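You operate a simulated robot arm through the tools that you are given. There is no shell and no other tool.

Carry out the task below with a simulated robot arm. There is one attempt and no reset: what you move stays moved.

## Task
Stand the tumbler on the green coaster and half fill it, then cover the carafe with the red coaster.
Fine: carafe back on its spot. Set down upright: tumbler, carafe.

Only the result counts: the job must be done as asked and must still hold three seconds after the hand-in. Knocking over, shifting, dropping, spilling or breaking anything else fails it. Lids that push on must go on centred and level and be pressed home; caps that screw on are set level and turned clockwise until they are tight.

## Robot
A 6-joint arm with a two-finger gripper, fixed in place. Base frame: the origin is at the foot of the arm, x ahead of it, y to its left, z up. Readings come in mm, rad, newtons and seconds.
Its first joint turns from -2.897 to 2.897 rad. Payload 2.45 kg.
The TCP is the grasp point between the finger pads, 20 mm short of the fingertips. In the tool frame z runs along the fingers and y along their closing line. The gripper opens to 140 mm. The gripper's body begins 168 mm behind the TCP.
Orientation is that of the tool frame in the base frame, as a unit quaternion [w, x, y, z]. With the fingers straight down and closing along the base's y, the tool's x points along the base's -x, its y along +y and its z along -z.

## Interface
- The arm moves only by the tool jog_arm. Its argument "moves" is a list of rows, each a list of 6 numbers: the shift along the base's x, y, z in units of 50 mm (1.0 is 50 mm), then the turn, a rotation vector about the base's x, y, z in units of 6 degrees (1.0 is 6 degrees). In form: [[x, y, z, rx, ry, rz], ...]. A call has 1 to 20 rows; each row shifts and turns the commanded pose from where the row before left it. "gripper" is the closure in counts, from 0 (fully open) to 255 (shut), set as the call begins (left out, the last holds). A call with a number of a shift or a turn outside -1 to 1 is refused whole. Rows are played at 5 a second. More than 50 mm and 0.15 rad between two rows, or a gripper value outside its range, and nothing of the call is played. Where a pose cannot be reached the arm comes as near as it can. A force on the tool above 40 N (or 10 N above the force at the start of the call, whichever is more), or a blocked arm, ends the call early, and 0.2 s more pass. Each finger travels about 45 mm/s and halts on what it meets, pressing with about 22 N; the grip force reading is that of the motor and also rises with nothing between the fingers. The clock runs only during rows and for 0.2 s after the last one: add rows that do not move to give the fingers time. It gives the time, the measured TCP pose, the force on the tool (base axes), the opening and the grip force at its end, in the units of the frame above (readings bear some noise), with the torque about the TCP (base axes, N m) and any sound that the robot's microphone picked up.
- Cameras (640 x 400 px; columns grow to the right, rows downward): "scene" is fixed at [52.2, -649.2, 1538.2]; the picture's right is [0.42, -0.91, 0.00], its down [-0.37, -0.17, -0.91] and it looks along [0.83, 0.39, -0.40] (base axes); focal length 353 px, centre (320, 200). "wrist" rides on the gripper at [78, 11, -209] in the tool frame; the picture's right is [-0.14, 0.99, 0.00], its down [-0.92, -0.13, -0.37] and it looks along [-0.36, -0.05, 0.93] (tool axes); focal length 280 px, centre (320, 200). There is no depth. A picture from a camera that has moved, and an enlarged one, comes with that camera's place and axes in the base frame and with its lens.
- snapshot(camera): a new picture of that camera. It takes no simulated time.
- inspect(camera, box): a new picture of the part [left, top, right, bottom] of that camera's present view, enlarged. It takes no simulated time.
- finish_job(): hands the job in; it is judged then, once.

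Places have to be worked out from the pictures, the camera data and where the tool is seen. Open the gripper and draw the arm clear of the work before you hand the job in, unless the task says otherwise.

The tools are called after ">>>" as name(argument=value, ...) on one line, values as JSON. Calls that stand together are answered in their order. jog_arm: Moves the arm, as the interface text tells. Its arguments: {"type":"object","properties":{"moves":{"type":"array","items":{"type":"array","items":{"type":"number"}}},"gripper":{"type":"number"}},"required":["moves"]} The other tools are called the same way: snapshot (camera) takes a picture; inspect (camera, box) takes an enlarged picture of a part of a camera's view; finish_job () hands the job in.

At the start:

```text
t: 0.0
tool_pos: [657.9, -173.3, 1200.3]
orientation: [0.001, 0.001, 1.0, 0.0]
ft_force: [0.0, 0.5, 0.7]
moment: [-0.02, 0.0, 0.02]
grip_width: 140.0
gripper_force: 0.1
```

scene: 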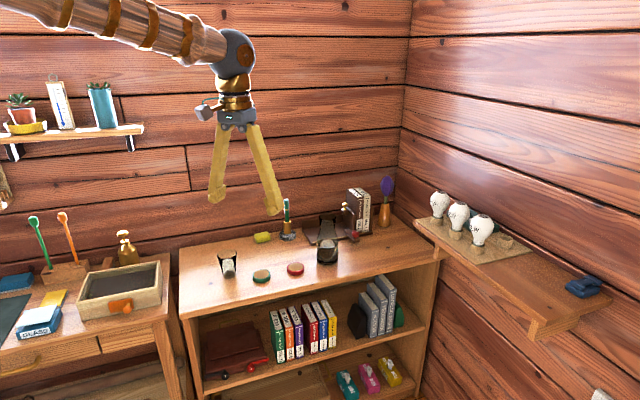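
wrist: 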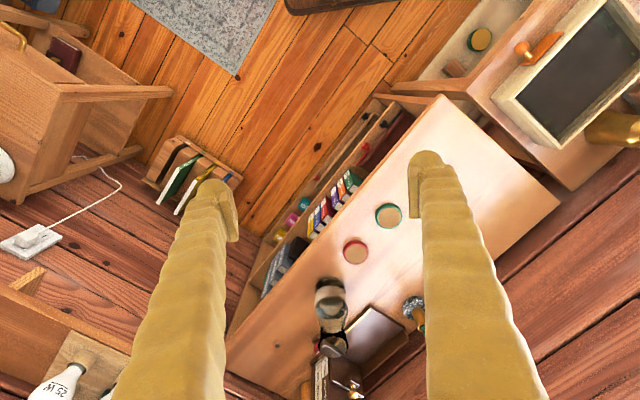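

I start by looking closer at the shelf top to identify tumbler, carafe and coasters.

>>> inspect(camera="scene", box=[180, 180, 440, 340])

>>> inspect(camera="wrist", box=[220, 150, 540, 400])

>>> inspect(camera="scene", box=[200, 235, 320, 310])

>>> inspect(camera="scene", box=[270, 180, 400, 270])

```text
2.46 times, centred on (310, 260) of scene
camera zoom: at [52.2, -649.2, 1538.2], right [0.42, -0.91, 0.0], down [-0.37, -0.17, -0.91], along [0.83, 0.39, -0.4], focal length 869 px, centre (345, 52)
```

zoom: 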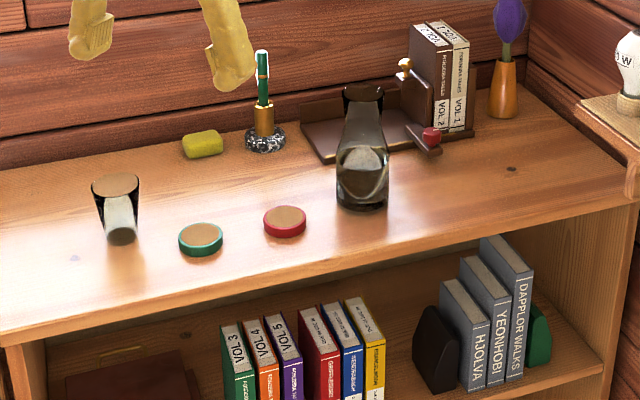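

```text
1.60 times, centred on (380, 275) of wrist
camera zoom: at [580.5, -161.1, 1409.4], right [0.14, 0.99, 0.0], down [0.92, -0.13, 0.37], along [0.36, -0.05, -0.93], focal length 449 px, centre (224, 80)
```

zoom: 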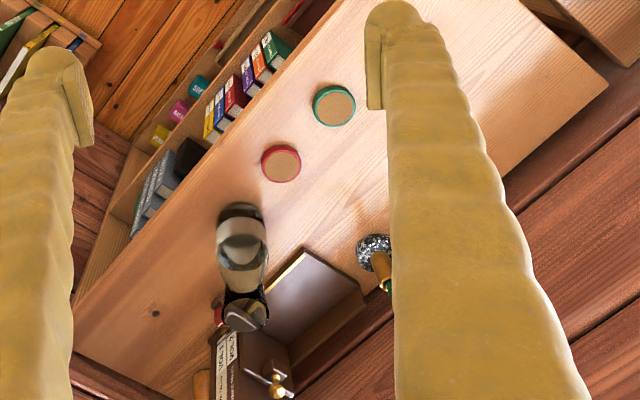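

```text
5.33 times, centred on (260, 272) of scene
camera zoom: at [52.2, -649.2, 1538.2], right [0.42, -0.91, 0.0], down [-0.37, -0.17, -0.91], along [0.83, 0.39, -0.4], focal length 1884 px, centre (640, -187)
```

zoom: 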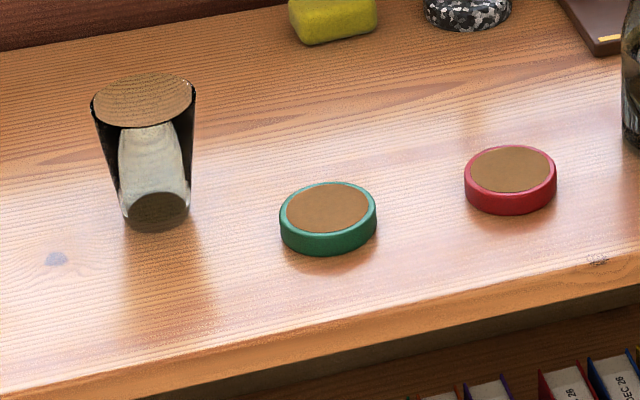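

```text
4.44 times, centred on (335, 225) of scene
camera zoom: at [52.2, -649.2, 1538.2], right [0.42, -0.91, 0.0], down [-0.37, -0.17, -0.91], along [0.83, 0.39, -0.4], focal length 1570 px, centre (253, 89)
```

zoom: 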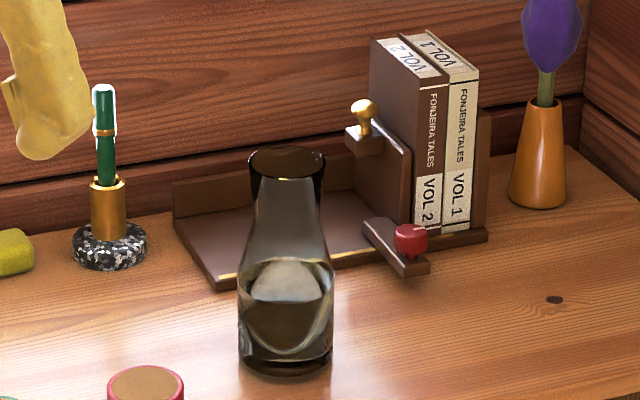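

The tumbler (approx. (825,55)), green coaster (860,-45), red coaster (940,-130) and carafe (≈1040,-213) sit on the shelf top near z≈830. I move the wrist camera nearer for better triangulation.

>>> jog_arm(moves=[[0.6, 0.62, -0.2, 0, 0, 0], [0.6, 0.62, -0.2, 0, 0, 0], [0.6, 0.62, -0.2, 0, 0, 0], [0, 0, 0, 0, 0, 0]])

>>> snapshot(camera="wrist")

>>> snapshot(camera="scene")

```text
t: 1.0
tool_pos: [747.1, -81.2, 1171.6]
orientation: [0.0, 0.0, 1.0, 0.0]
ft_force: [-0.1, 0.0, -0.2]
moment: [0.01, 0.04, 0.03]
grip_width: 140.4
gripper_force: 0.0
```

```text
taken
camera wrist: at [669.6, -68.9, 1380.5], right [0.14, 0.99, 0.0], down [0.92, -0.13, 0.37], along [0.37, -0.05, -0.93], focal length 280 px, centre (320, 200)
```

wrist: 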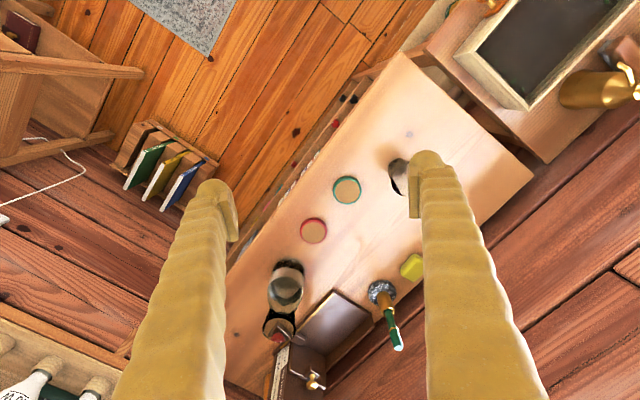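

```text
taken
```

scene: 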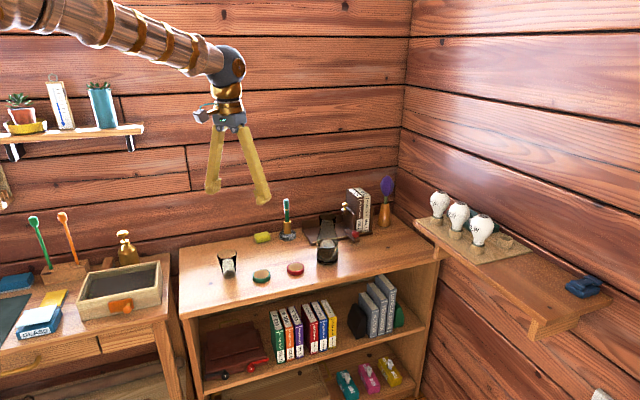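

Coaster tops triangulate to z≈828: green ≈(873,-41), red ≈(956,-125). Next I move above the carafe side for a better view of the carafe and red coaster.

>>> jog_arm(moves=[[0.7, -0.5, -0.2, 0, 0, 0], [0.7, -0.5, -0.2, 0, 0, 0], [0.7, -0.5, -0.2, 0, 0, 0], [0.7, -0.5, -0.2, 0, 0, 0], [0, 0, 0, 0, 0, 0]])

>>> snapshot(camera="wrist")

>>> inspect(camera="wrist", box=[220, 120, 440, 380])

```text
t: 2.2
tool_pos: [891.3, -179.8, 1132.4]
orientation: [0.0, 0.0, 1.0, -0.001]
ft_force: [0.5, 0.4, -0.5]
moment: [-0.03, -0.02, 0.0]
grip_width: 139.9
gripper_force: 0.2
```

```text
taken
camera wrist: at [812.1, -169.2, 1341.3], right [0.14, 0.99, 0.0], down [0.92, -0.13, 0.37], along [0.37, -0.05, -0.93], focal length 280 px, centre (320, 200)
```

wrist: 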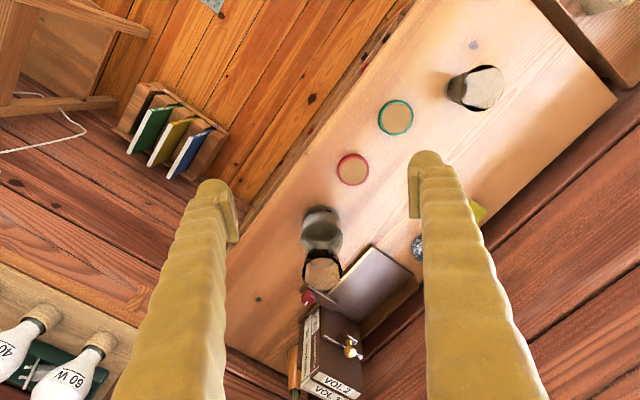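

```text
1.54 times, centred on (330, 250) of wrist
camera zoom: at [812.1, -169.2, 1341.3], right [0.14, 0.99, 0.0], down [0.92, -0.13, 0.37], along [0.37, -0.05, -0.93], focal length 431 px, centre (305, 123)
```

zoom: 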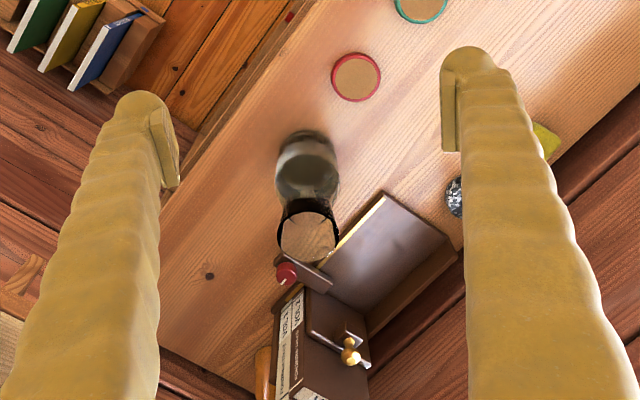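

The carafe axis looks near (1068,-203), rim z≈983, base ≈813. I test how far the arm can reach with the tool vertical at this height, staying above everything.

>>> jog_arm(moves=[[0.8, -0.1, 0, 0, 0, 0], [0.8, -0.1, 0, 0, 0, 0], [0.8, -0.1, 0, 0, 0, 0], [0.8, -0.1, 0, 0, 0, 0], [0, 0, 0, 0, 0, 0], [0, 0, 0, 0, 0, 0]])

>>> snapshot(camera="wrist")

>>> snapshot(camera="scene")

```text
t: 3.6
tool_pos: [1048.9, -199.0, 1129.2]
orientation: [0.0, 0.0, 1.0, 0.0]
ft_force: [-0.2, -0.4, 0.2]
moment: [0.01, 0.03, 0.01]
grip_width: 140.2
gripper_force: 0.1
```

```text
taken
camera wrist: at [971.6, -188.1, 1338.5], right [0.14, 0.99, 0.0], down [0.92, -0.13, 0.37], along [0.36, -0.05, -0.93], focal length 280 px, centre (320, 200)
```

wrist: 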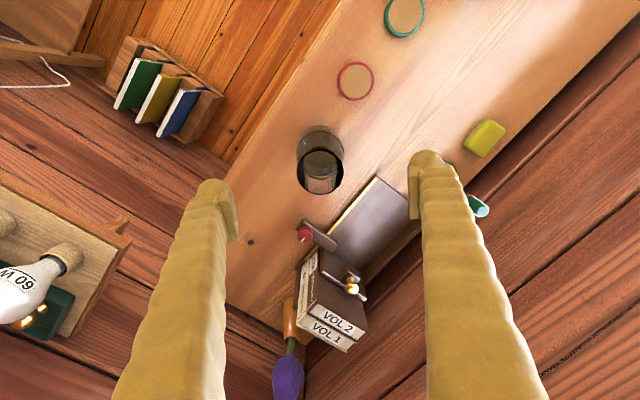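

```text
taken
```

scene: 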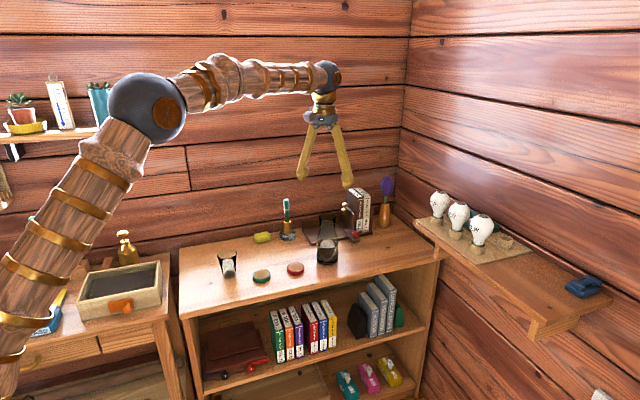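

Reach with the tool vertical is good here. I zoom in on the carafe from this almost overhead view.

>>> inspect(camera="wrist", box=[270, 110, 370, 210])

>>> inspect(camera="wrist", box=[310, 0, 450, 110])

>>> inspect(camera="scene", box=[295, 205, 365, 275])

```text
4.00 times, centred on (320, 160) of wrist
camera zoom: at [971.6, -188.1, 1338.5], right [0.14, 0.99, 0.0], down [0.92, -0.13, 0.37], along [0.36, -0.05, -0.93], focal length 1122 px, centre (320, 360)
```

zoom: 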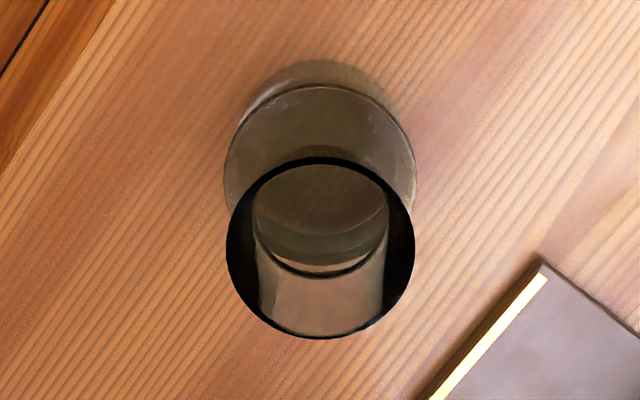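

```text
3.64 times, centred on (380, 55) of wrist
camera zoom: at [971.6, -188.1, 1338.5], right [0.14, 0.99, 0.0], down [0.92, -0.13, 0.37], along [0.36, -0.05, -0.93], focal length 1020 px, centre (102, 727)
```

zoom: 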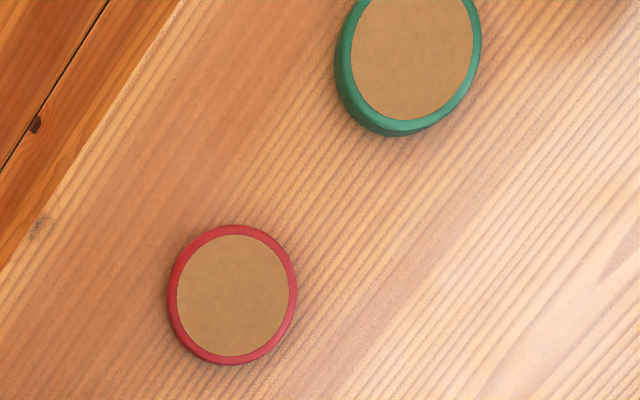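

```text
5.71 times, centred on (330, 240) of scene
camera zoom: at [52.2, -649.2, 1538.2], right [0.42, -0.91, 0.0], down [-0.37, -0.17, -0.91], along [0.83, 0.39, -0.4], focal length 2018 px, centre (263, -29)
```

zoom: 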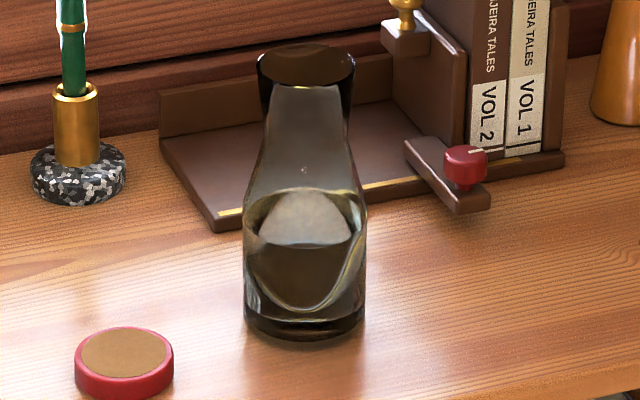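

Re-solving with refined camera axes: table z≈798, coasters' tops ≈812, green ≈(880,-40), red ≈(965,-126), carafe axis ≈(1072,-202.4) with rim z≈982, tumbler ≈(844,69) rim z≈888. Now I move above the tumbler to check it.

>>> jog_arm(moves=[[-0.51, 0.6725, -0.1, 0, 0, 0], [-0.51, 0.6725, -0.1, 0, 0, 0], [-0.51, 0.6725, -0.1, 0, 0, 0], [-0.51, 0.6725, -0.2, 0, 0, 0], [-0.51, 0.6725, -0.2, 0, 0, 0], [-0.51, 0.6725, -0.2, 0, 0, 0], [-0.51, 0.6725, -0.2, 0, 0, 0], [-0.51, 0.6725, -0.2, 0, 0, 0], [0, 0, 0, 0, 0, 0]])

>>> snapshot(camera="wrist")

>>> inspect(camera="wrist", box=[240, 110, 400, 210])

```text
t: 5.6
tool_pos: [843.4, 69.2, 1064.9]
orientation: [0.0, 0.0, 1.0, 0.0]
ft_force: [0.2, 0.6, -0.8]
moment: [-0.03, 0.01, -0.01]
grip_width: 139.9
gripper_force: 0.0
```

```text
taken
camera wrist: at [765.3, 80.9, 1274.7], right [0.14, 0.99, 0.0], down [0.92, -0.13, 0.37], along [0.36, -0.05, -0.93], focal length 280 px, centre (320, 200)
```

wrist: 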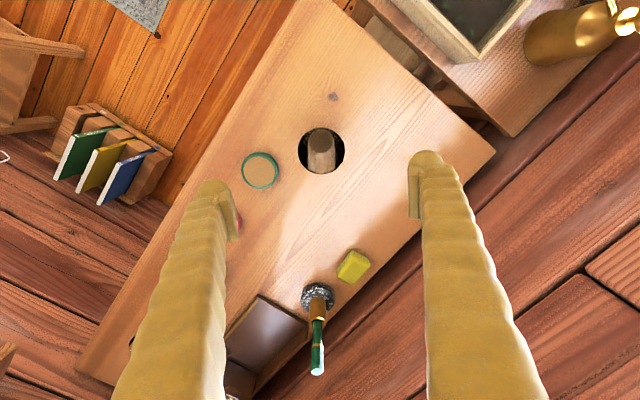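

```text
4.00 times, centred on (320, 160) of wrist
camera zoom: at [765.3, 80.9, 1274.7], right [0.14, 0.99, 0.0], down [0.92, -0.13, 0.37], along [0.36, -0.05, -0.93], focal length 1122 px, centre (320, 360)
```

zoom: 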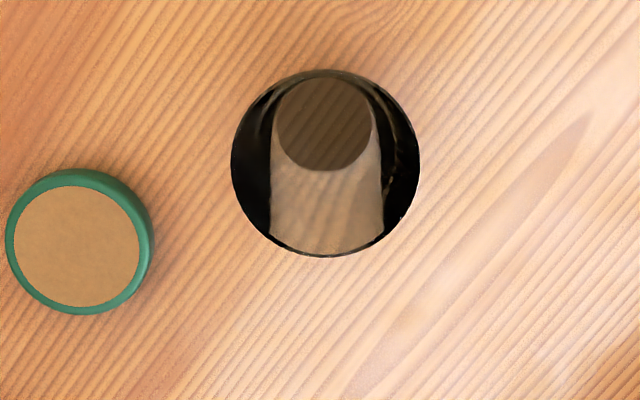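

The tumbler is upright and empty at (845,71), and green coaster refines to (880.5,-40). I descend around the tumbler's rim with the gripper open.

>>> jog_arm(moves=[[0.032, 0.042, -0.9, 0, 0, 0], [0, 0, -0.9, 0, 0, 0], [0, 0, -0.9, 0, 0, 0], [0, 0, -0.6, 0, 0, 0], [0, 0, -0.5, 0, 0, 0], [0, 0, 0, 0, 0, 0]])

>>> snapshot(camera="wrist")

>>> inspect(camera="scene", box=[180, 200, 320, 300])

```text
t: 7.0
tool_pos: [845.0, 71.0, 875.3]
orientation: [0.0, 0.001, 1.0, 0.001]
ft_force: [-0.2, -0.4, 0.1]
moment: [-0.02, -0.01, 0.0]
grip_width: 140.2
gripper_force: 0.1
```

```text
taken
camera wrist: at [767.6, 83.1, 1084.1], right [0.14, 0.99, 0.0], down [0.92, -0.13, 0.37], along [0.37, -0.05, -0.93], focal length 280 px, centre (320, 200)
```

wrist: 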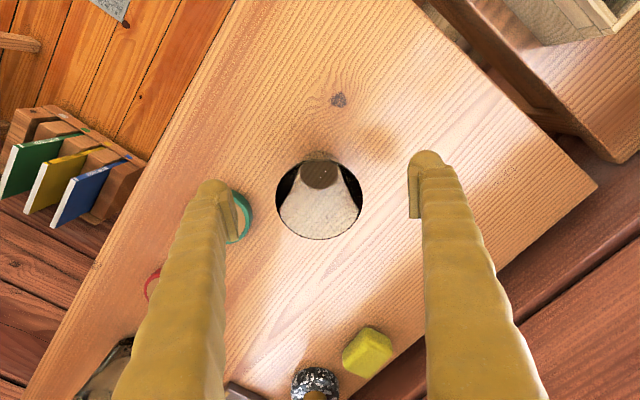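

```text
4.00 times, centred on (250, 250) of scene
camera zoom: at [52.2, -649.2, 1538.2], right [0.42, -0.91, 0.0], down [-0.37, -0.17, -0.91], along [0.83, 0.39, -0.4], focal length 1413 px, centre (600, 0)
```

zoom: 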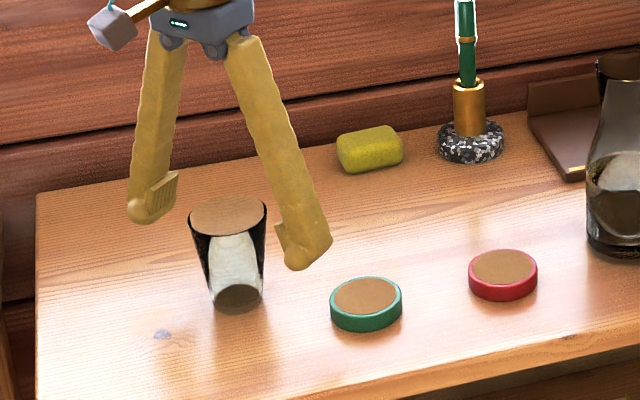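

The tumbler is centred between the pads with the rim about 9 mm above the TCP. I close the gripper.

>>> jog_arm(moves=[[0, 0, 0, 0, 0, 0], [0, 0, 0, 0, 0, 0], [0, 0, 0, 0, 0, 0], [0, 0, 0, 0, 0, 0], [0, 0, 0, 0, 0, 0], [0, 0, 0, 0, 0, 0], [0, 0, 0, 0, 0, 0], [0, 0, 0, 0, 0, 0]], gripper=255)

>>> snapshot(camera="wrist")

>>> inspect(camera="scene", box=[180, 200, 320, 300])

```text
t: 8.8
tool_pos: [846.0, 70.8, 874.8]
orientation: [0.0, 0.0, 1.0, 0.0]
ft_force: [0.3, 0.9, 1.5]
moment: [0.1, 0.01, 0.0]
grip_width: 66.7
gripper_force: 22.5
```

```text
taken
camera wrist: at [767.6, 83.1, 1084.4], right [0.14, 0.99, 0.0], down [0.92, -0.13, 0.37], along [0.37, -0.05, -0.93], focal length 280 px, centre (320, 200)
```

wrist: 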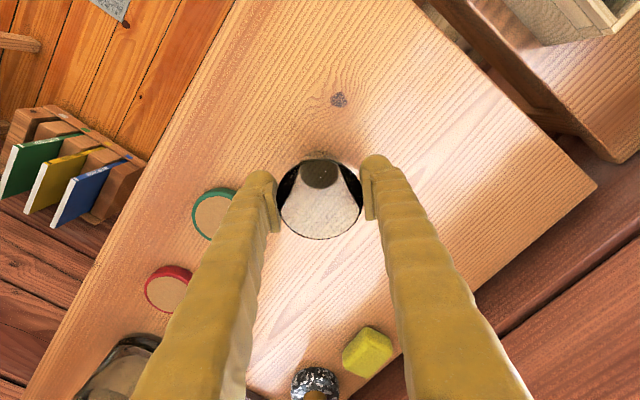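

```text
4.00 times, centred on (250, 250) of scene
camera zoom: at [52.2, -649.2, 1538.2], right [0.42, -0.91, 0.0], down [-0.37, -0.17, -0.91], along [0.83, 0.39, -0.4], focal length 1413 px, centre (600, 0)
```

zoom: 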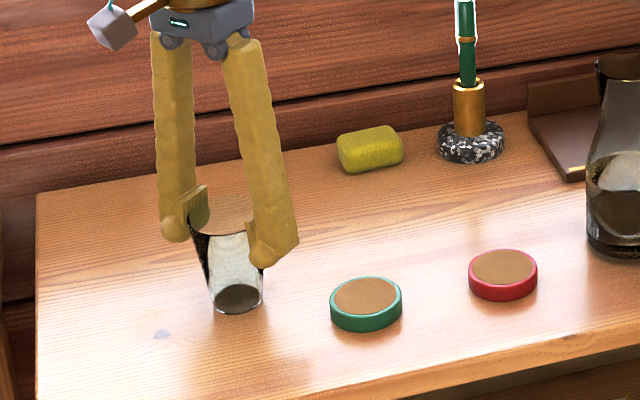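

The grip closed at 66.7 mm on the rim. I lift it 50 mm and check the hold.

>>> jog_arm(moves=[[0, 0, 0.2, 0, 0, 0], [0, 0, 0.3, 0, 0, 0], [0, 0, 0.5, 0, 0, 0], [0, 0, 0, 0, 0, 0]])

>>> inspect(camera="scene", box=[180, 200, 320, 300])

>>> snapshot(camera="wrist")

```text
t: 9.8
tool_pos: [844.9, 71.6, 926.9]
orientation: [0.0, 0.0, 1.0, 0.0]
ft_force: [0.0, -0.4, -1.9]
moment: [0.01, -0.02, 0.0]
grip_width: 66.5
gripper_force: 21.8
```

```text
4.00 times, centred on (250, 250) of scene
camera zoom: at [52.2, -649.2, 1538.2], right [0.42, -0.91, 0.0], down [-0.37, -0.17, -0.91], along [0.83, 0.39, -0.4], focal length 1413 px, centre (600, 0)
```

zoom: 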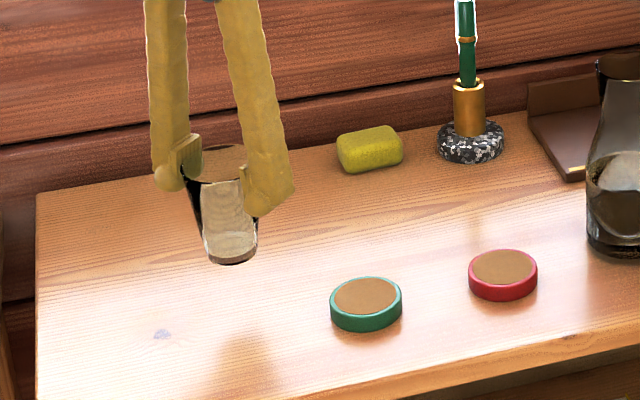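

```text
taken
camera wrist: at [767.7, 82.6, 1134.9], right [0.14, 0.99, 0.0], down [0.92, -0.13, 0.37], along [0.36, -0.05, -0.93], focal length 280 px, centre (320, 200)
```

wrist: 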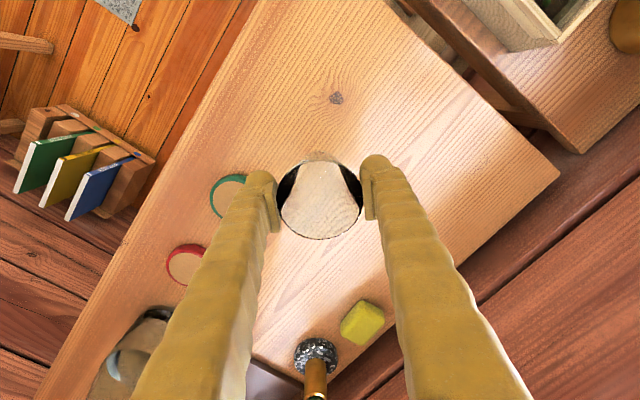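

The tumbler hangs upright in the grip, base at z≈850. I carry it above the green coaster.

>>> jog_arm(moves=[[0.178, -0.557, 0, 0, 0, 0], [0.178, -0.557, 0, 0, 0, 0], [0.178, -0.557, 0, 0, 0, 0], [0.178, -0.557, 0, 0, 0, 0], [0, 0, 0, 0, 0, 0], [0, 0, 0, 0, 0, 0]])

>>> inspect(camera="scene", box=[200, 210, 320, 300])

>>> inspect(camera="wrist", box=[240, 110, 400, 250])

```text
t: 11.2
tool_pos: [882.6, -41.3, 926.0]
orientation: [-0.001, 0.0, 1.0, 0.001]
ft_force: [0.0, -0.1, -1.1]
moment: [0.02, 0.0, -0.03]
grip_width: 66.7
gripper_force: 21.9
```

```text
4.44 times, centred on (260, 255) of scene
camera zoom: at [52.2, -649.2, 1538.2], right [0.42, -0.91, 0.0], down [-0.37, -0.17, -0.91], along [0.83, 0.39, -0.4], focal length 1570 px, centre (587, -44)
```

zoom: 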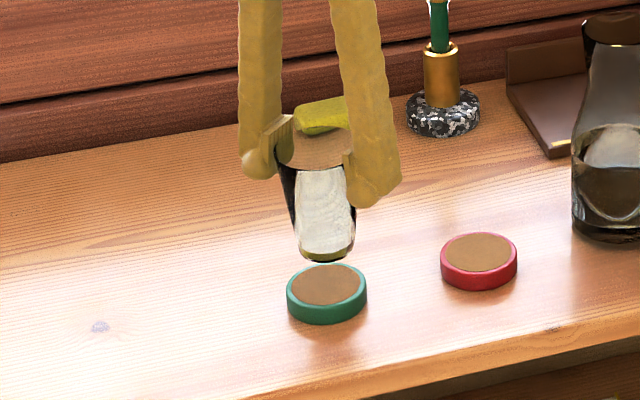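

```text
2.86 times, centred on (320, 180) of wrist
camera zoom: at [804.4, -29.5, 1133.8], right [0.14, 0.99, 0.0], down [0.92, -0.13, 0.37], along [0.36, -0.05, -0.93], focal length 801 px, centre (320, 257)
```

zoom: 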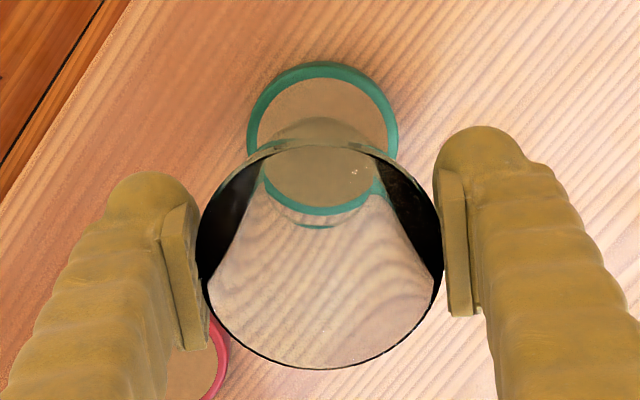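

The coaster is at about (880.8,-39.5), the tumbler axis at (882,-40.5). I correct by (-1.5,+1) mm and lower to just above the coaster.

>>> jog_arm(moves=[[-0.03, 0.02, -0.2, 0, 0, 0], [0, 0, -0.2, 0, 0, 0], [0, 0, -0.2, 0, 0, 0], [0, 0, 0, 0, 0, 0], [0, 0, 0, 0, 0, 0]])

>>> inspect(camera="scene", box=[220, 230, 300, 300])

>>> inspect(camera="wrist", box=[240, 110, 400, 250])

```text
t: 12.4
tool_pos: [879.9, -39.5, 894.0]
orientation: [0.0, 0.0, 1.0, 0.001]
ft_force: [-0.8, 0.3, -1.0]
moment: [0.02, -0.01, 0.0]
grip_width: 66.4
gripper_force: 21.9
```

```text
5.71 times, centred on (260, 265) of scene
camera zoom: at [52.2, -649.2, 1538.2], right [0.42, -0.91, 0.0], down [-0.37, -0.17, -0.91], along [0.83, 0.39, -0.4], focal length 2018 px, centre (663, -171)
```

zoom: 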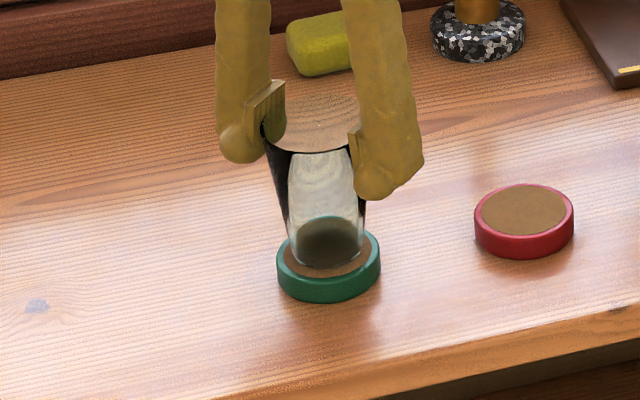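

```text
2.86 times, centred on (320, 180) of wrist
camera zoom: at [802.1, -28.0, 1102.9], right [0.14, 0.99, 0.0], down [0.92, -0.13, 0.37], along [0.36, -0.05, -0.93], focal length 801 px, centre (320, 257)
```

zoom: 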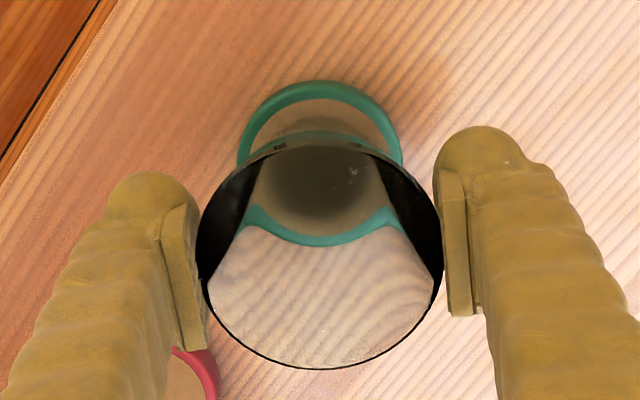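

The tumbler is nearly on the coaster and centred. I creep down in 1 mm steps watching the force.

>>> jog_arm(moves=[[0, 0, -0.02, 0, 0, 0], [0, 0, -0.02, 0, 0, 0], [0, 0, -0.02, 0, 0, 0], [0, 0, -0.02, 0, 0, 0], [0, 0, 0, 0, 0, 0], [0, 0, 0, 0, 0, 0]])

>>> jog_arm(moves=[[0, 0, -0.02, 0, 0, 0], [0, 0, 0, 0, 0, 0]])

>>> jog_arm(moves=[[0, 0, -0.02, 0, 0, 0], [0, 0, 0, 0, 0, 0]])

```text
t: 13.8
tool_pos: [879.4, -39.4, 891.1]
orientation: [0.001, -0.001, 1.0, 0.0]
ft_force: [-0.7, -1.0, 15.6]
moment: [0.11, 0.03, 0.03]
grip_width: 66.5
gripper_force: 22.5
```

```text
t: 14.4
tool_pos: [880.1, -39.7, 891.9]
orientation: [0.001, 0.0, 1.0, 0.0]
ft_force: [1.3, -1.5, 23.4]
moment: [-0.01, -0.06, -0.02]
grip_width: 66.8
gripper_force: 22.4
```

```text
t: 15.0
tool_pos: [879.5, -39.1, 890.1]
orientation: [0.0, 0.0, 1.0, 0.0]
ft_force: [0.0, -1.9, 21.8]
moment: [0.08, -0.01, -0.03]
grip_width: 66.9
gripper_force: 22.1
```

It is seated, pressing about 22 N. I back off ~2.5 mm to relieve the pressure before opening.

>>> jog_arm(moves=[[0, 0, 0.025, 0, 0, 0], [0, 0, 0.02, 0, 0, 0], [0, 0, 0, 0, 0, 0]])

>>> inspect(camera="scene", box=[220, 230, 300, 300])

```text
t: 15.8
tool_pos: [878.9, -40.0, 891.4]
orientation: [0.0, 0.0, 1.0, 0.0]
ft_force: [0.4, -0.4, -1.0]
moment: [0.0, 0.0, 0.03]
grip_width: 67.2
gripper_force: 21.9
```

```text
5.71 times, centred on (260, 265) of scene
camera zoom: at [52.2, -649.2, 1538.2], right [0.42, -0.91, 0.0], down [-0.37, -0.17, -0.91], along [0.83, 0.39, -0.4], focal length 2018 px, centre (663, -171)
```

zoom: 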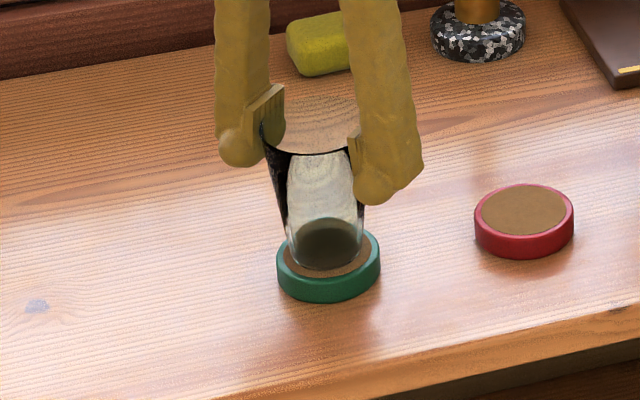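

Force is near the hanging weight, so I lower 1 mm for light contact and then open.

>>> jog_arm(moves=[[0, 0, -0.02, 0, 0, 0], [0, 0, 0, 0, 0, 0]])

>>> jog_arm(moves=[[0, 0, 0, 0, 0, 0], [0, 0, 0, 0, 0, 0], [0, 0, 0, 0, 0, 0], [0, 0, 0, 0, 0, 0], [0, 0, 0, 0, 0, 0]], gripper=60)

>>> inspect(camera="scene", box=[220, 230, 300, 300])

>>> inspect(camera="wrist", box=[240, 110, 400, 250])

```text
t: 16.4
tool_pos: [878.7, -39.2, 890.2]
orientation: [0.0, -0.001, 1.0, 0.0]
ft_force: [-0.2, -0.1, -1.2]
moment: [0.0, -0.01, 0.02]
grip_width: 66.9
gripper_force: 21.8
```

```text
t: 17.6
tool_pos: [879.0, -40.0, 891.1]
orientation: [-0.001, 0.0, 1.0, 0.0]
ft_force: [0.1, 0.7, 0.2]
moment: [0.01, 0.01, 0.02]
grip_width: 107.3
gripper_force: 0.0
```

```text
5.71 times, centred on (260, 265) of scene
camera zoom: at [52.2, -649.2, 1538.2], right [0.42, -0.91, 0.0], down [-0.37, -0.17, -0.91], along [0.83, 0.39, -0.4], focal length 2018 px, centre (663, -171)
```

zoom: 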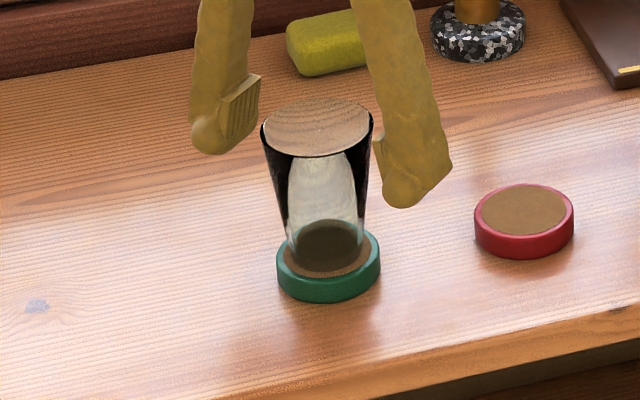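

```text
2.86 times, centred on (320, 180) of wrist
camera zoom: at [801.8, -27.6, 1099.9], right [0.14, 0.99, 0.0], down [0.92, -0.13, 0.37], along [0.36, -0.05, -0.93], focal length 801 px, centre (320, 257)
```

zoom: 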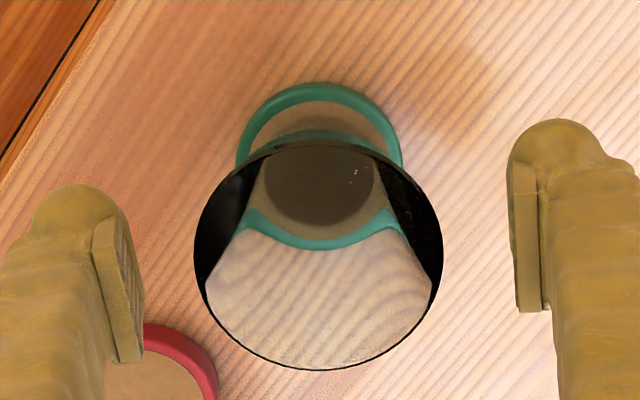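

The tumbler stands on the green coaster (~(880,-39.3)). Now I open fully and rise, then turn the tool 180° about its axis so that the camera will be above when I go to a horizontal grasp of the carafe.

>>> jog_arm(moves=[[0, 0, 0, 0, 0, 0], [0, 0, 0, 0, 0, 0], [0, 0, 0.3, 0, 0, 0], [0, 0, 0.9, 0, 0, 0], [0, 0, 0.9, 0, 0, 0], [0, 0, 0.9, 0, 0, 0], [0, 0, 0.9, 0, 0, 0], [-0.4, -0.5, 0.3, 0, 0, 0], [-0.4, -0.5, 0, 0, 0, 0], [-0.4, -0.5, 0, 0, 0, 0]], gripper=0)

>>> jog_arm(moves=[[0, 0, 0, 0, 0, -1], [0, 0, 0, 0, 0, -1], [0, 0, 0, 0, 0, -1], [0, 0, 0, 0, 0, -1], [0, 0, 0, 0, 0, -1], [0, 0, 0, 0, 0, -1], [0, 0, 0, 0, 0, -1], [0, 0, 0, 0, 0, -1], [0, 0, 0, 0, 0, -1], [0, 0, 0, 0, 0, -1], [0, 0, 0, 0, 0, -1], [0, 0, 0, 0, 0, -1], [0, 0, 0, 0, 0, -1], [0, 0, 0, 0, 0, -1], [0, 0, 0, 0, 0, -1]])

```text
t: 19.8
tool_pos: [819.6, -117.0, 1100.4]
orientation: [0.0, 0.0, 1.0, -0.001]
ft_force: [0.8, 0.3, 0.1]
moment: [-0.01, -0.03, 0.02]
grip_width: 139.9
gripper_force: 0.1
```

```text
t: 23.0
tool_pos: [819.5, -114.0, 1100.8]
orientation: [0.0, 0.708, 0.707, 0.0]
ft_force: [-0.1, 0.2, -0.2]
moment: [-0.02, -0.02, 0.04]
grip_width: 139.9
gripper_force: 0.1
```

The first 90° of the flip went fine; I continue the other 90° and then look.

>>> jog_arm(moves=[[0, 0, 0, 0, 0, -1], [0, 0, 0, 0, 0, -1], [0, 0, 0, 0, 0, -1], [0, 0, 0, 0, 0, -1], [0, 0, 0, 0, 0, -1], [0, 0, 0, 0, 0, -1], [0, 0, 0, 0, 0, -1], [0, 0, 0, 0, 0, -1], [0, 0, 0, 0, 0, -1], [0, 0, 0, 0, 0, -1], [0, 0, 0, 0, 0, -1], [0, 0, 0, 0, 0, -1], [0, 0, 0, 0, 0, -1], [0, 0, 0, 0, 0, -1], [0, 0, 0, 0, 0, -1]])

>>> snapshot(camera="scene")

>>> snapshot(camera="wrist")

```text
t: 26.2
tool_pos: [819.3, -114.4, 1100.9]
orientation: [0.0, 1.0, -0.001, 0.0]
ft_force: [0.1, 0.1, -0.4]
moment: [-0.01, -0.01, 0.0]
grip_width: 140.4
gripper_force: 0.0
```

```text
taken
```

scene: 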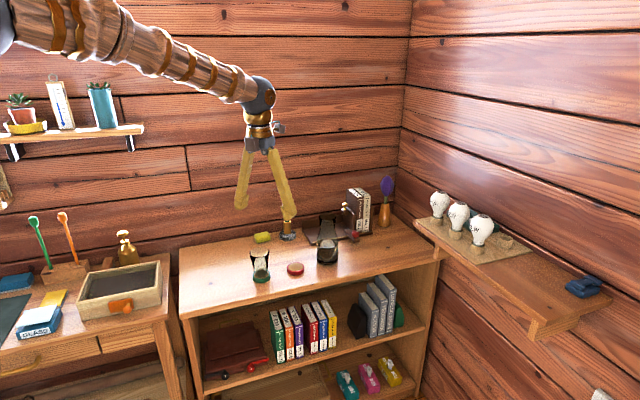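

```text
taken
camera wrist: at [898.4, -124.7, 1309.8], right [-0.14, -0.99, 0.0], down [-0.92, 0.13, 0.37], along [-0.37, 0.05, -0.93], focal length 280 px, centre (320, 200)
```

wrist: 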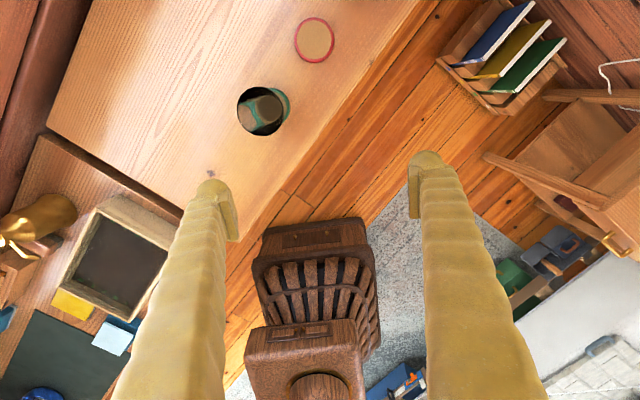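

The flip worked. Now I pitch the tool from pointing down to pointing +x, moving to about (970,-202,1100).

>>> jog_arm(moves=[[0.2, -0.117, 0, 0, -1, 0], [0.2, -0.117, 0, 0, -1, 0], [0.2, -0.117, 0, 0, -1, 0], [0.2, -0.117, 0, 0, -1, 0], [0.2, -0.117, 0, 0, -1, 0], [0.2, -0.117, 0, 0, -1, 0], [0.2, -0.117, 0, 0, -1, 0], [0.2, -0.117, 0, 0, -1, 0], [0.2, -0.117, 0, 0, -1, 0], [0.2, -0.117, 0, 0, -1, 0], [0.2, -0.117, 0, 0, -1, 0], [0.2, -0.117, 0, 0, -1, 0], [0.2, -0.117, 0, 0, -1, 0], [0.2, -0.117, 0, 0, -1, 0], [0.2, -0.117, 0, 0, -1, 0], [0, 0, 0, 0, 0, 0]])

>>> snapshot(camera="scene")

>>> snapshot(camera="wrist")

```text
t: 29.6
tool_pos: [969.7, -202.9, 1099.4]
orientation: [0.0, 0.706, 0.001, 0.708]
ft_force: [-0.5, -0.2, -0.1]
moment: [-0.04, 0.01, -0.01]
grip_width: 140.0
gripper_force: 0.0
```

```text
taken
```

scene: 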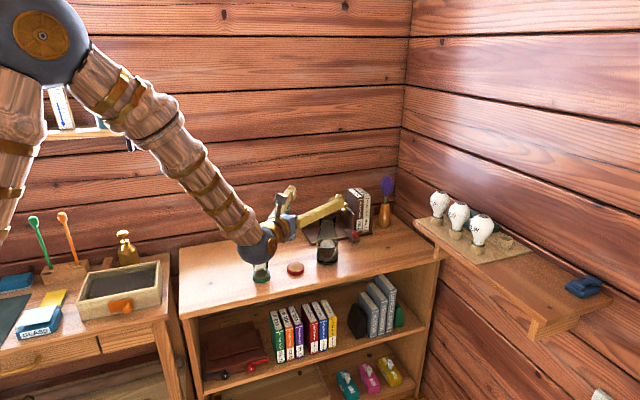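

```text
taken
camera wrist: at [761.1, -213.2, 1177.9], right [0.0, -0.99, -0.14], down [-0.37, 0.13, -0.92], along [0.93, 0.05, -0.36], focal length 280 px, centre (320, 200)
```

wrist: 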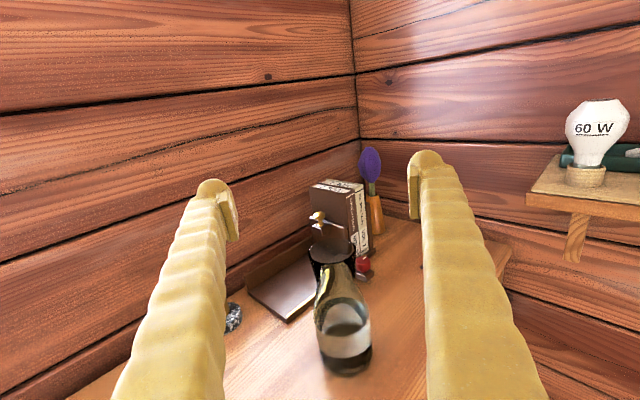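

Horizontal tool works. I descend to z≈852 well short of the carafe and check.

>>> jog_arm(moves=[[0, 0, -0.9, 0, 0, 0], [0, 0, -0.9, 0, 0, 0], [0, 0, -0.9, 0, 0, 0], [0, 0, -0.9, 0, 0, 0], [0, 0, -0.8, 0, 0, 0], [0, 0, -0.55, 0, 0, 0], [0, 0, 0, 0, 0, 0]])

>>> snapshot(camera="scene")

>>> snapshot(camera="wrist")

>>> inspect(camera="scene", box=[230, 190, 390, 290])

```text
t: 31.2
tool_pos: [969.4, -204.1, 853.7]
orientation: [0.0, 0.707, 0.0, 0.707]
ft_force: [-0.8, 0.4, -0.4]
moment: [-0.02, 0.02, 0.02]
grip_width: 140.1
gripper_force: 0.2
```

```text
taken
```

scene: 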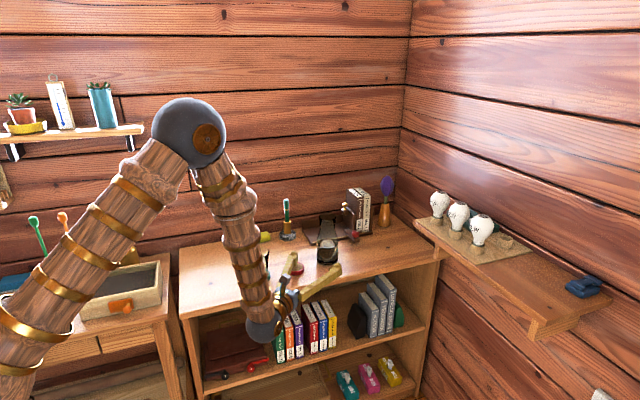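

```text
taken
camera wrist: at [761.1, -214.7, 931.8], right [0.0, -0.99, -0.14], down [-0.37, 0.13, -0.92], along [0.93, 0.05, -0.36], focal length 280 px, centre (320, 200)
```

wrist: 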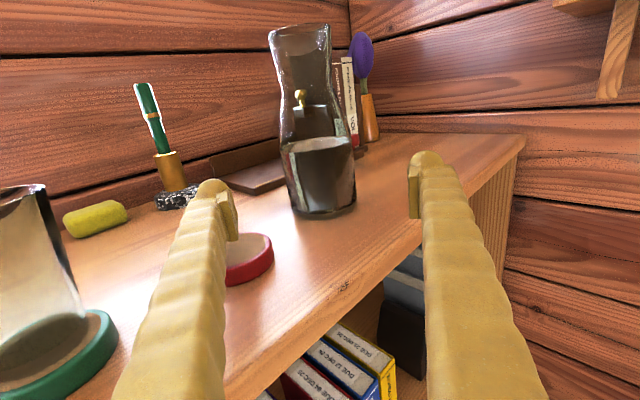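

```text
4.00 times, centred on (310, 240) of scene
camera zoom: at [52.2, -649.2, 1538.2], right [0.42, -0.91, 0.0], down [-0.37, -0.17, -0.91], along [0.83, 0.39, -0.4], focal length 1413 px, centre (360, 40)
```

zoom: 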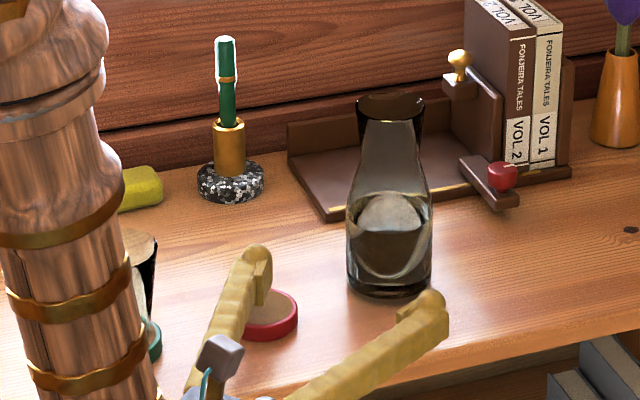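

Clear view: carafe stands ahead between the fingers. I advance 103 mm with a small +1.5 mm y correction so the pads flank the body, then check.

>>> jog_arm(moves=[[0.4, 0.03, 0, 0, 0, 0], [0.5, 0, 0, 0, 0, 0], [0.5, 0, 0, 0, 0, 0], [0.4, 0, 0, 0, 0, 0], [0.26, 0, 0, 0, 0, 0], [0, 0, 0, 0, 0, 0]])

>>> snapshot(camera="wrist")

>>> inspect(camera="scene", box=[230, 190, 390, 290])

```text
t: 32.6
tool_pos: [1073.5, -202.0, 851.1]
orientation: [0.0, 0.707, 0.0, 0.707]
ft_force: [0.3, 0.2, 0.0]
moment: [0.0, 0.0, -0.02]
grip_width: 140.1
gripper_force: 0.1
```

```text
taken
camera wrist: at [864.2, -212.1, 930.1], right [0.0, -0.99, -0.14], down [-0.37, 0.13, -0.92], along [0.93, 0.05, -0.37], focal length 280 px, centre (320, 200)
```

wrist: 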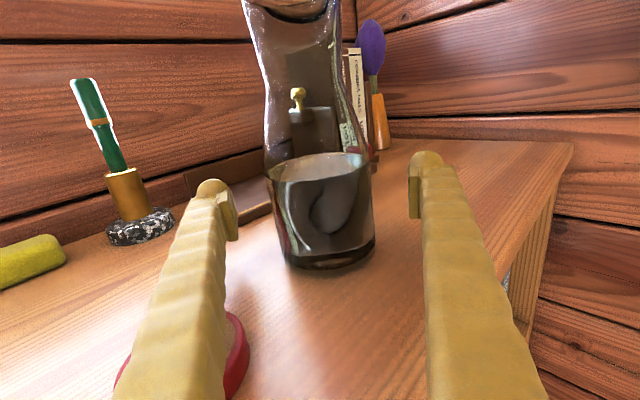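

```text
4.00 times, centred on (310, 240) of scene
camera zoom: at [52.2, -649.2, 1538.2], right [0.42, -0.91, 0.0], down [-0.37, -0.17, -0.91], along [0.83, 0.39, -0.4], focal length 1413 px, centre (360, 40)
```

zoom: 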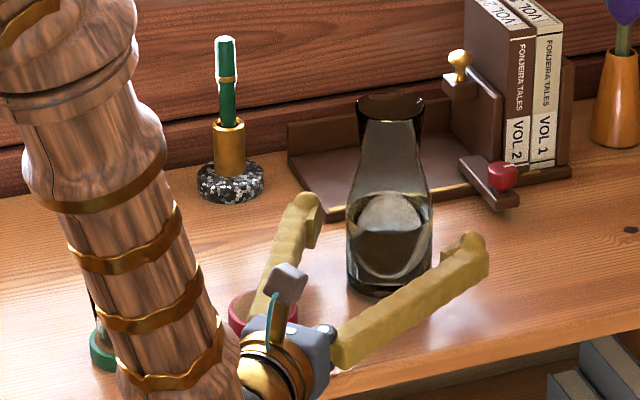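

Carafe is centred between the pads. I close the grip.

>>> jog_arm(moves=[[0, 0, 0, 0, 0, 0], [0, 0, 0, 0, 0, 0], [0, 0, 0, 0, 0, 0], [0, 0, 0, 0, 0, 0], [0, 0, 0, 0, 0, 0], [0, 0, 0, 0, 0, 0], [0, 0, 0, 0, 0, 0]], gripper=255)

>>> snapshot(camera="wrist")

>>> inspect(camera="scene", box=[295, 205, 365, 275])

```text
t: 34.2
tool_pos: [1073.0, -202.6, 851.8]
orientation: [-0.001, 0.707, 0.0, 0.707]
ft_force: [-0.1, -1.7, 1.0]
moment: [-0.08, 0.0, -0.07]
grip_width: 78.5
gripper_force: 21.9
```

```text
taken
camera wrist: at [864.0, -212.2, 930.3], right [0.0, -0.99, -0.14], down [-0.37, 0.13, -0.92], along [0.93, 0.05, -0.37], focal length 280 px, centre (320, 200)
```

wrist: 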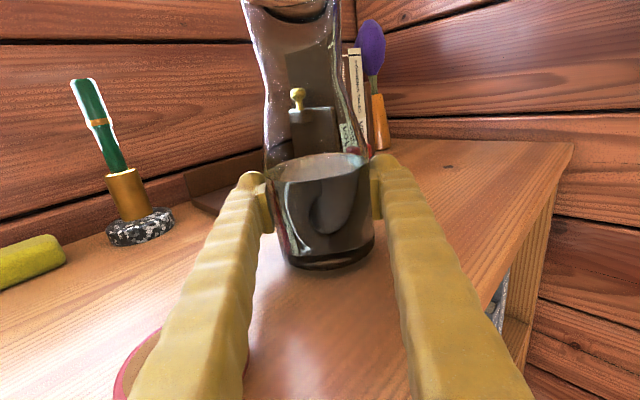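

```text
5.71 times, centred on (330, 240) of scene
camera zoom: at [52.2, -649.2, 1538.2], right [0.42, -0.91, 0.0], down [-0.37, -0.17, -0.91], along [0.83, 0.39, -0.4], focal length 2018 px, centre (263, -29)
```

zoom: 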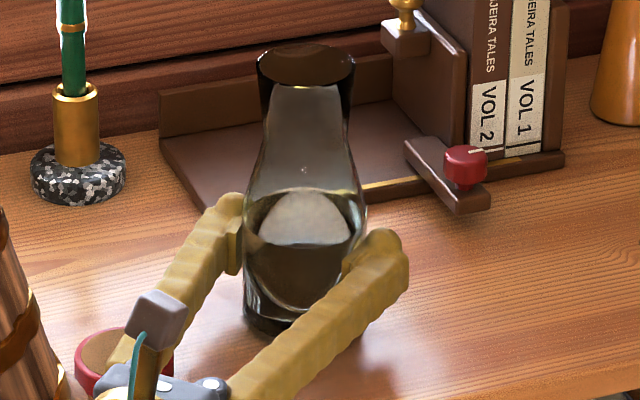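

Gripped at 78.5 mm with no visible shift. I lift slowly 40 mm and read the weight.

>>> jog_arm(moves=[[0, 0, 0.1, 0, 0, 0], [0, 0, 0.2, 0, 0, 0], [0, 0, 0.25, 0, 0, 0], [0, 0, 0.25, 0, 0, 0], [0, 0, 0, 0, 0, 0], [0, 0, 0, 0, 0, 0]])

>>> jog_arm(moves=[[0, 0, 0, 0, 0, 0]])

>>> jog_arm(moves=[[0, 0, 0, 0, 0, 0]])

>>> inspect(camera="scene", box=[295, 190, 365, 275])

>>> snapshot(camera="wrist")

```text
t: 35.6
tool_pos: [1073.4, -201.7, 891.7]
orientation: [0.0, 0.707, 0.0, 0.707]
ft_force: [0.3, 1.0, -5.9]
moment: [0.01, 0.02, 0.01]
grip_width: 78.3
gripper_force: 21.7
```

```text
t: 36.0
tool_pos: [1074.0, -201.4, 892.3]
orientation: [0.0, 0.707, 0.0, 0.707]
ft_force: [-0.5, 0.7, -6.7]
moment: [-0.01, -0.01, 0.01]
grip_width: 78.5
gripper_force: 22.0
```

```text
t: 36.4
tool_pos: [1072.3, -201.1, 892.2]
orientation: [-0.001, 0.707, 0.001, 0.707]
ft_force: [0.0, -0.1, -7.3]
moment: [-0.04, -0.03, 0.01]
grip_width: 78.4
gripper_force: 22.2
```

```text
4.71 times, centred on (330, 232) of scene
camera zoom: at [52.2, -649.2, 1538.2], right [0.42, -0.91, 0.0], down [-0.37, -0.17, -0.91], along [0.83, 0.39, -0.4], focal length 1662 px, centre (273, 47)
```

zoom: 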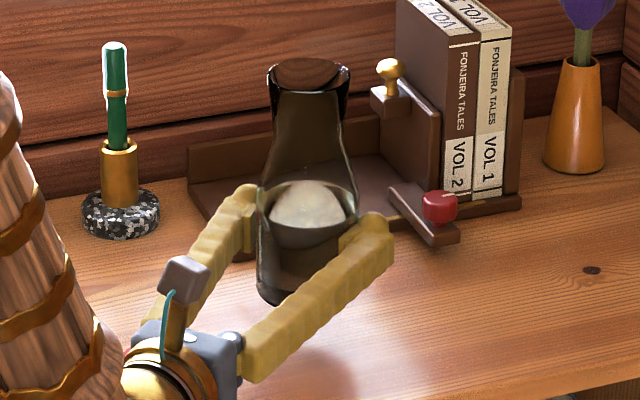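

```text
taken
camera wrist: at [864.6, -211.6, 970.4], right [0.0, -0.99, -0.14], down [-0.37, 0.13, -0.92], along [0.93, 0.05, -0.37], focal length 280 px, centre (320, 200)
```

wrist: 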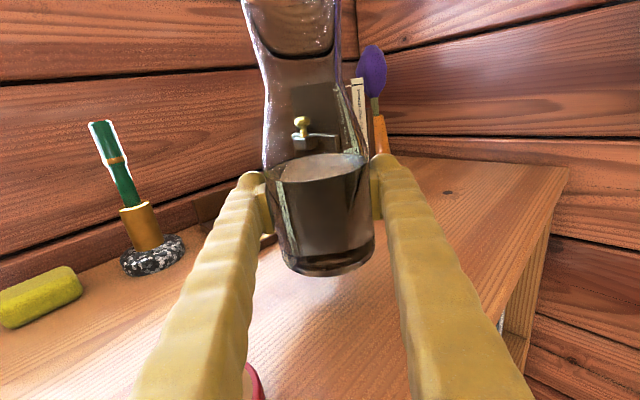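

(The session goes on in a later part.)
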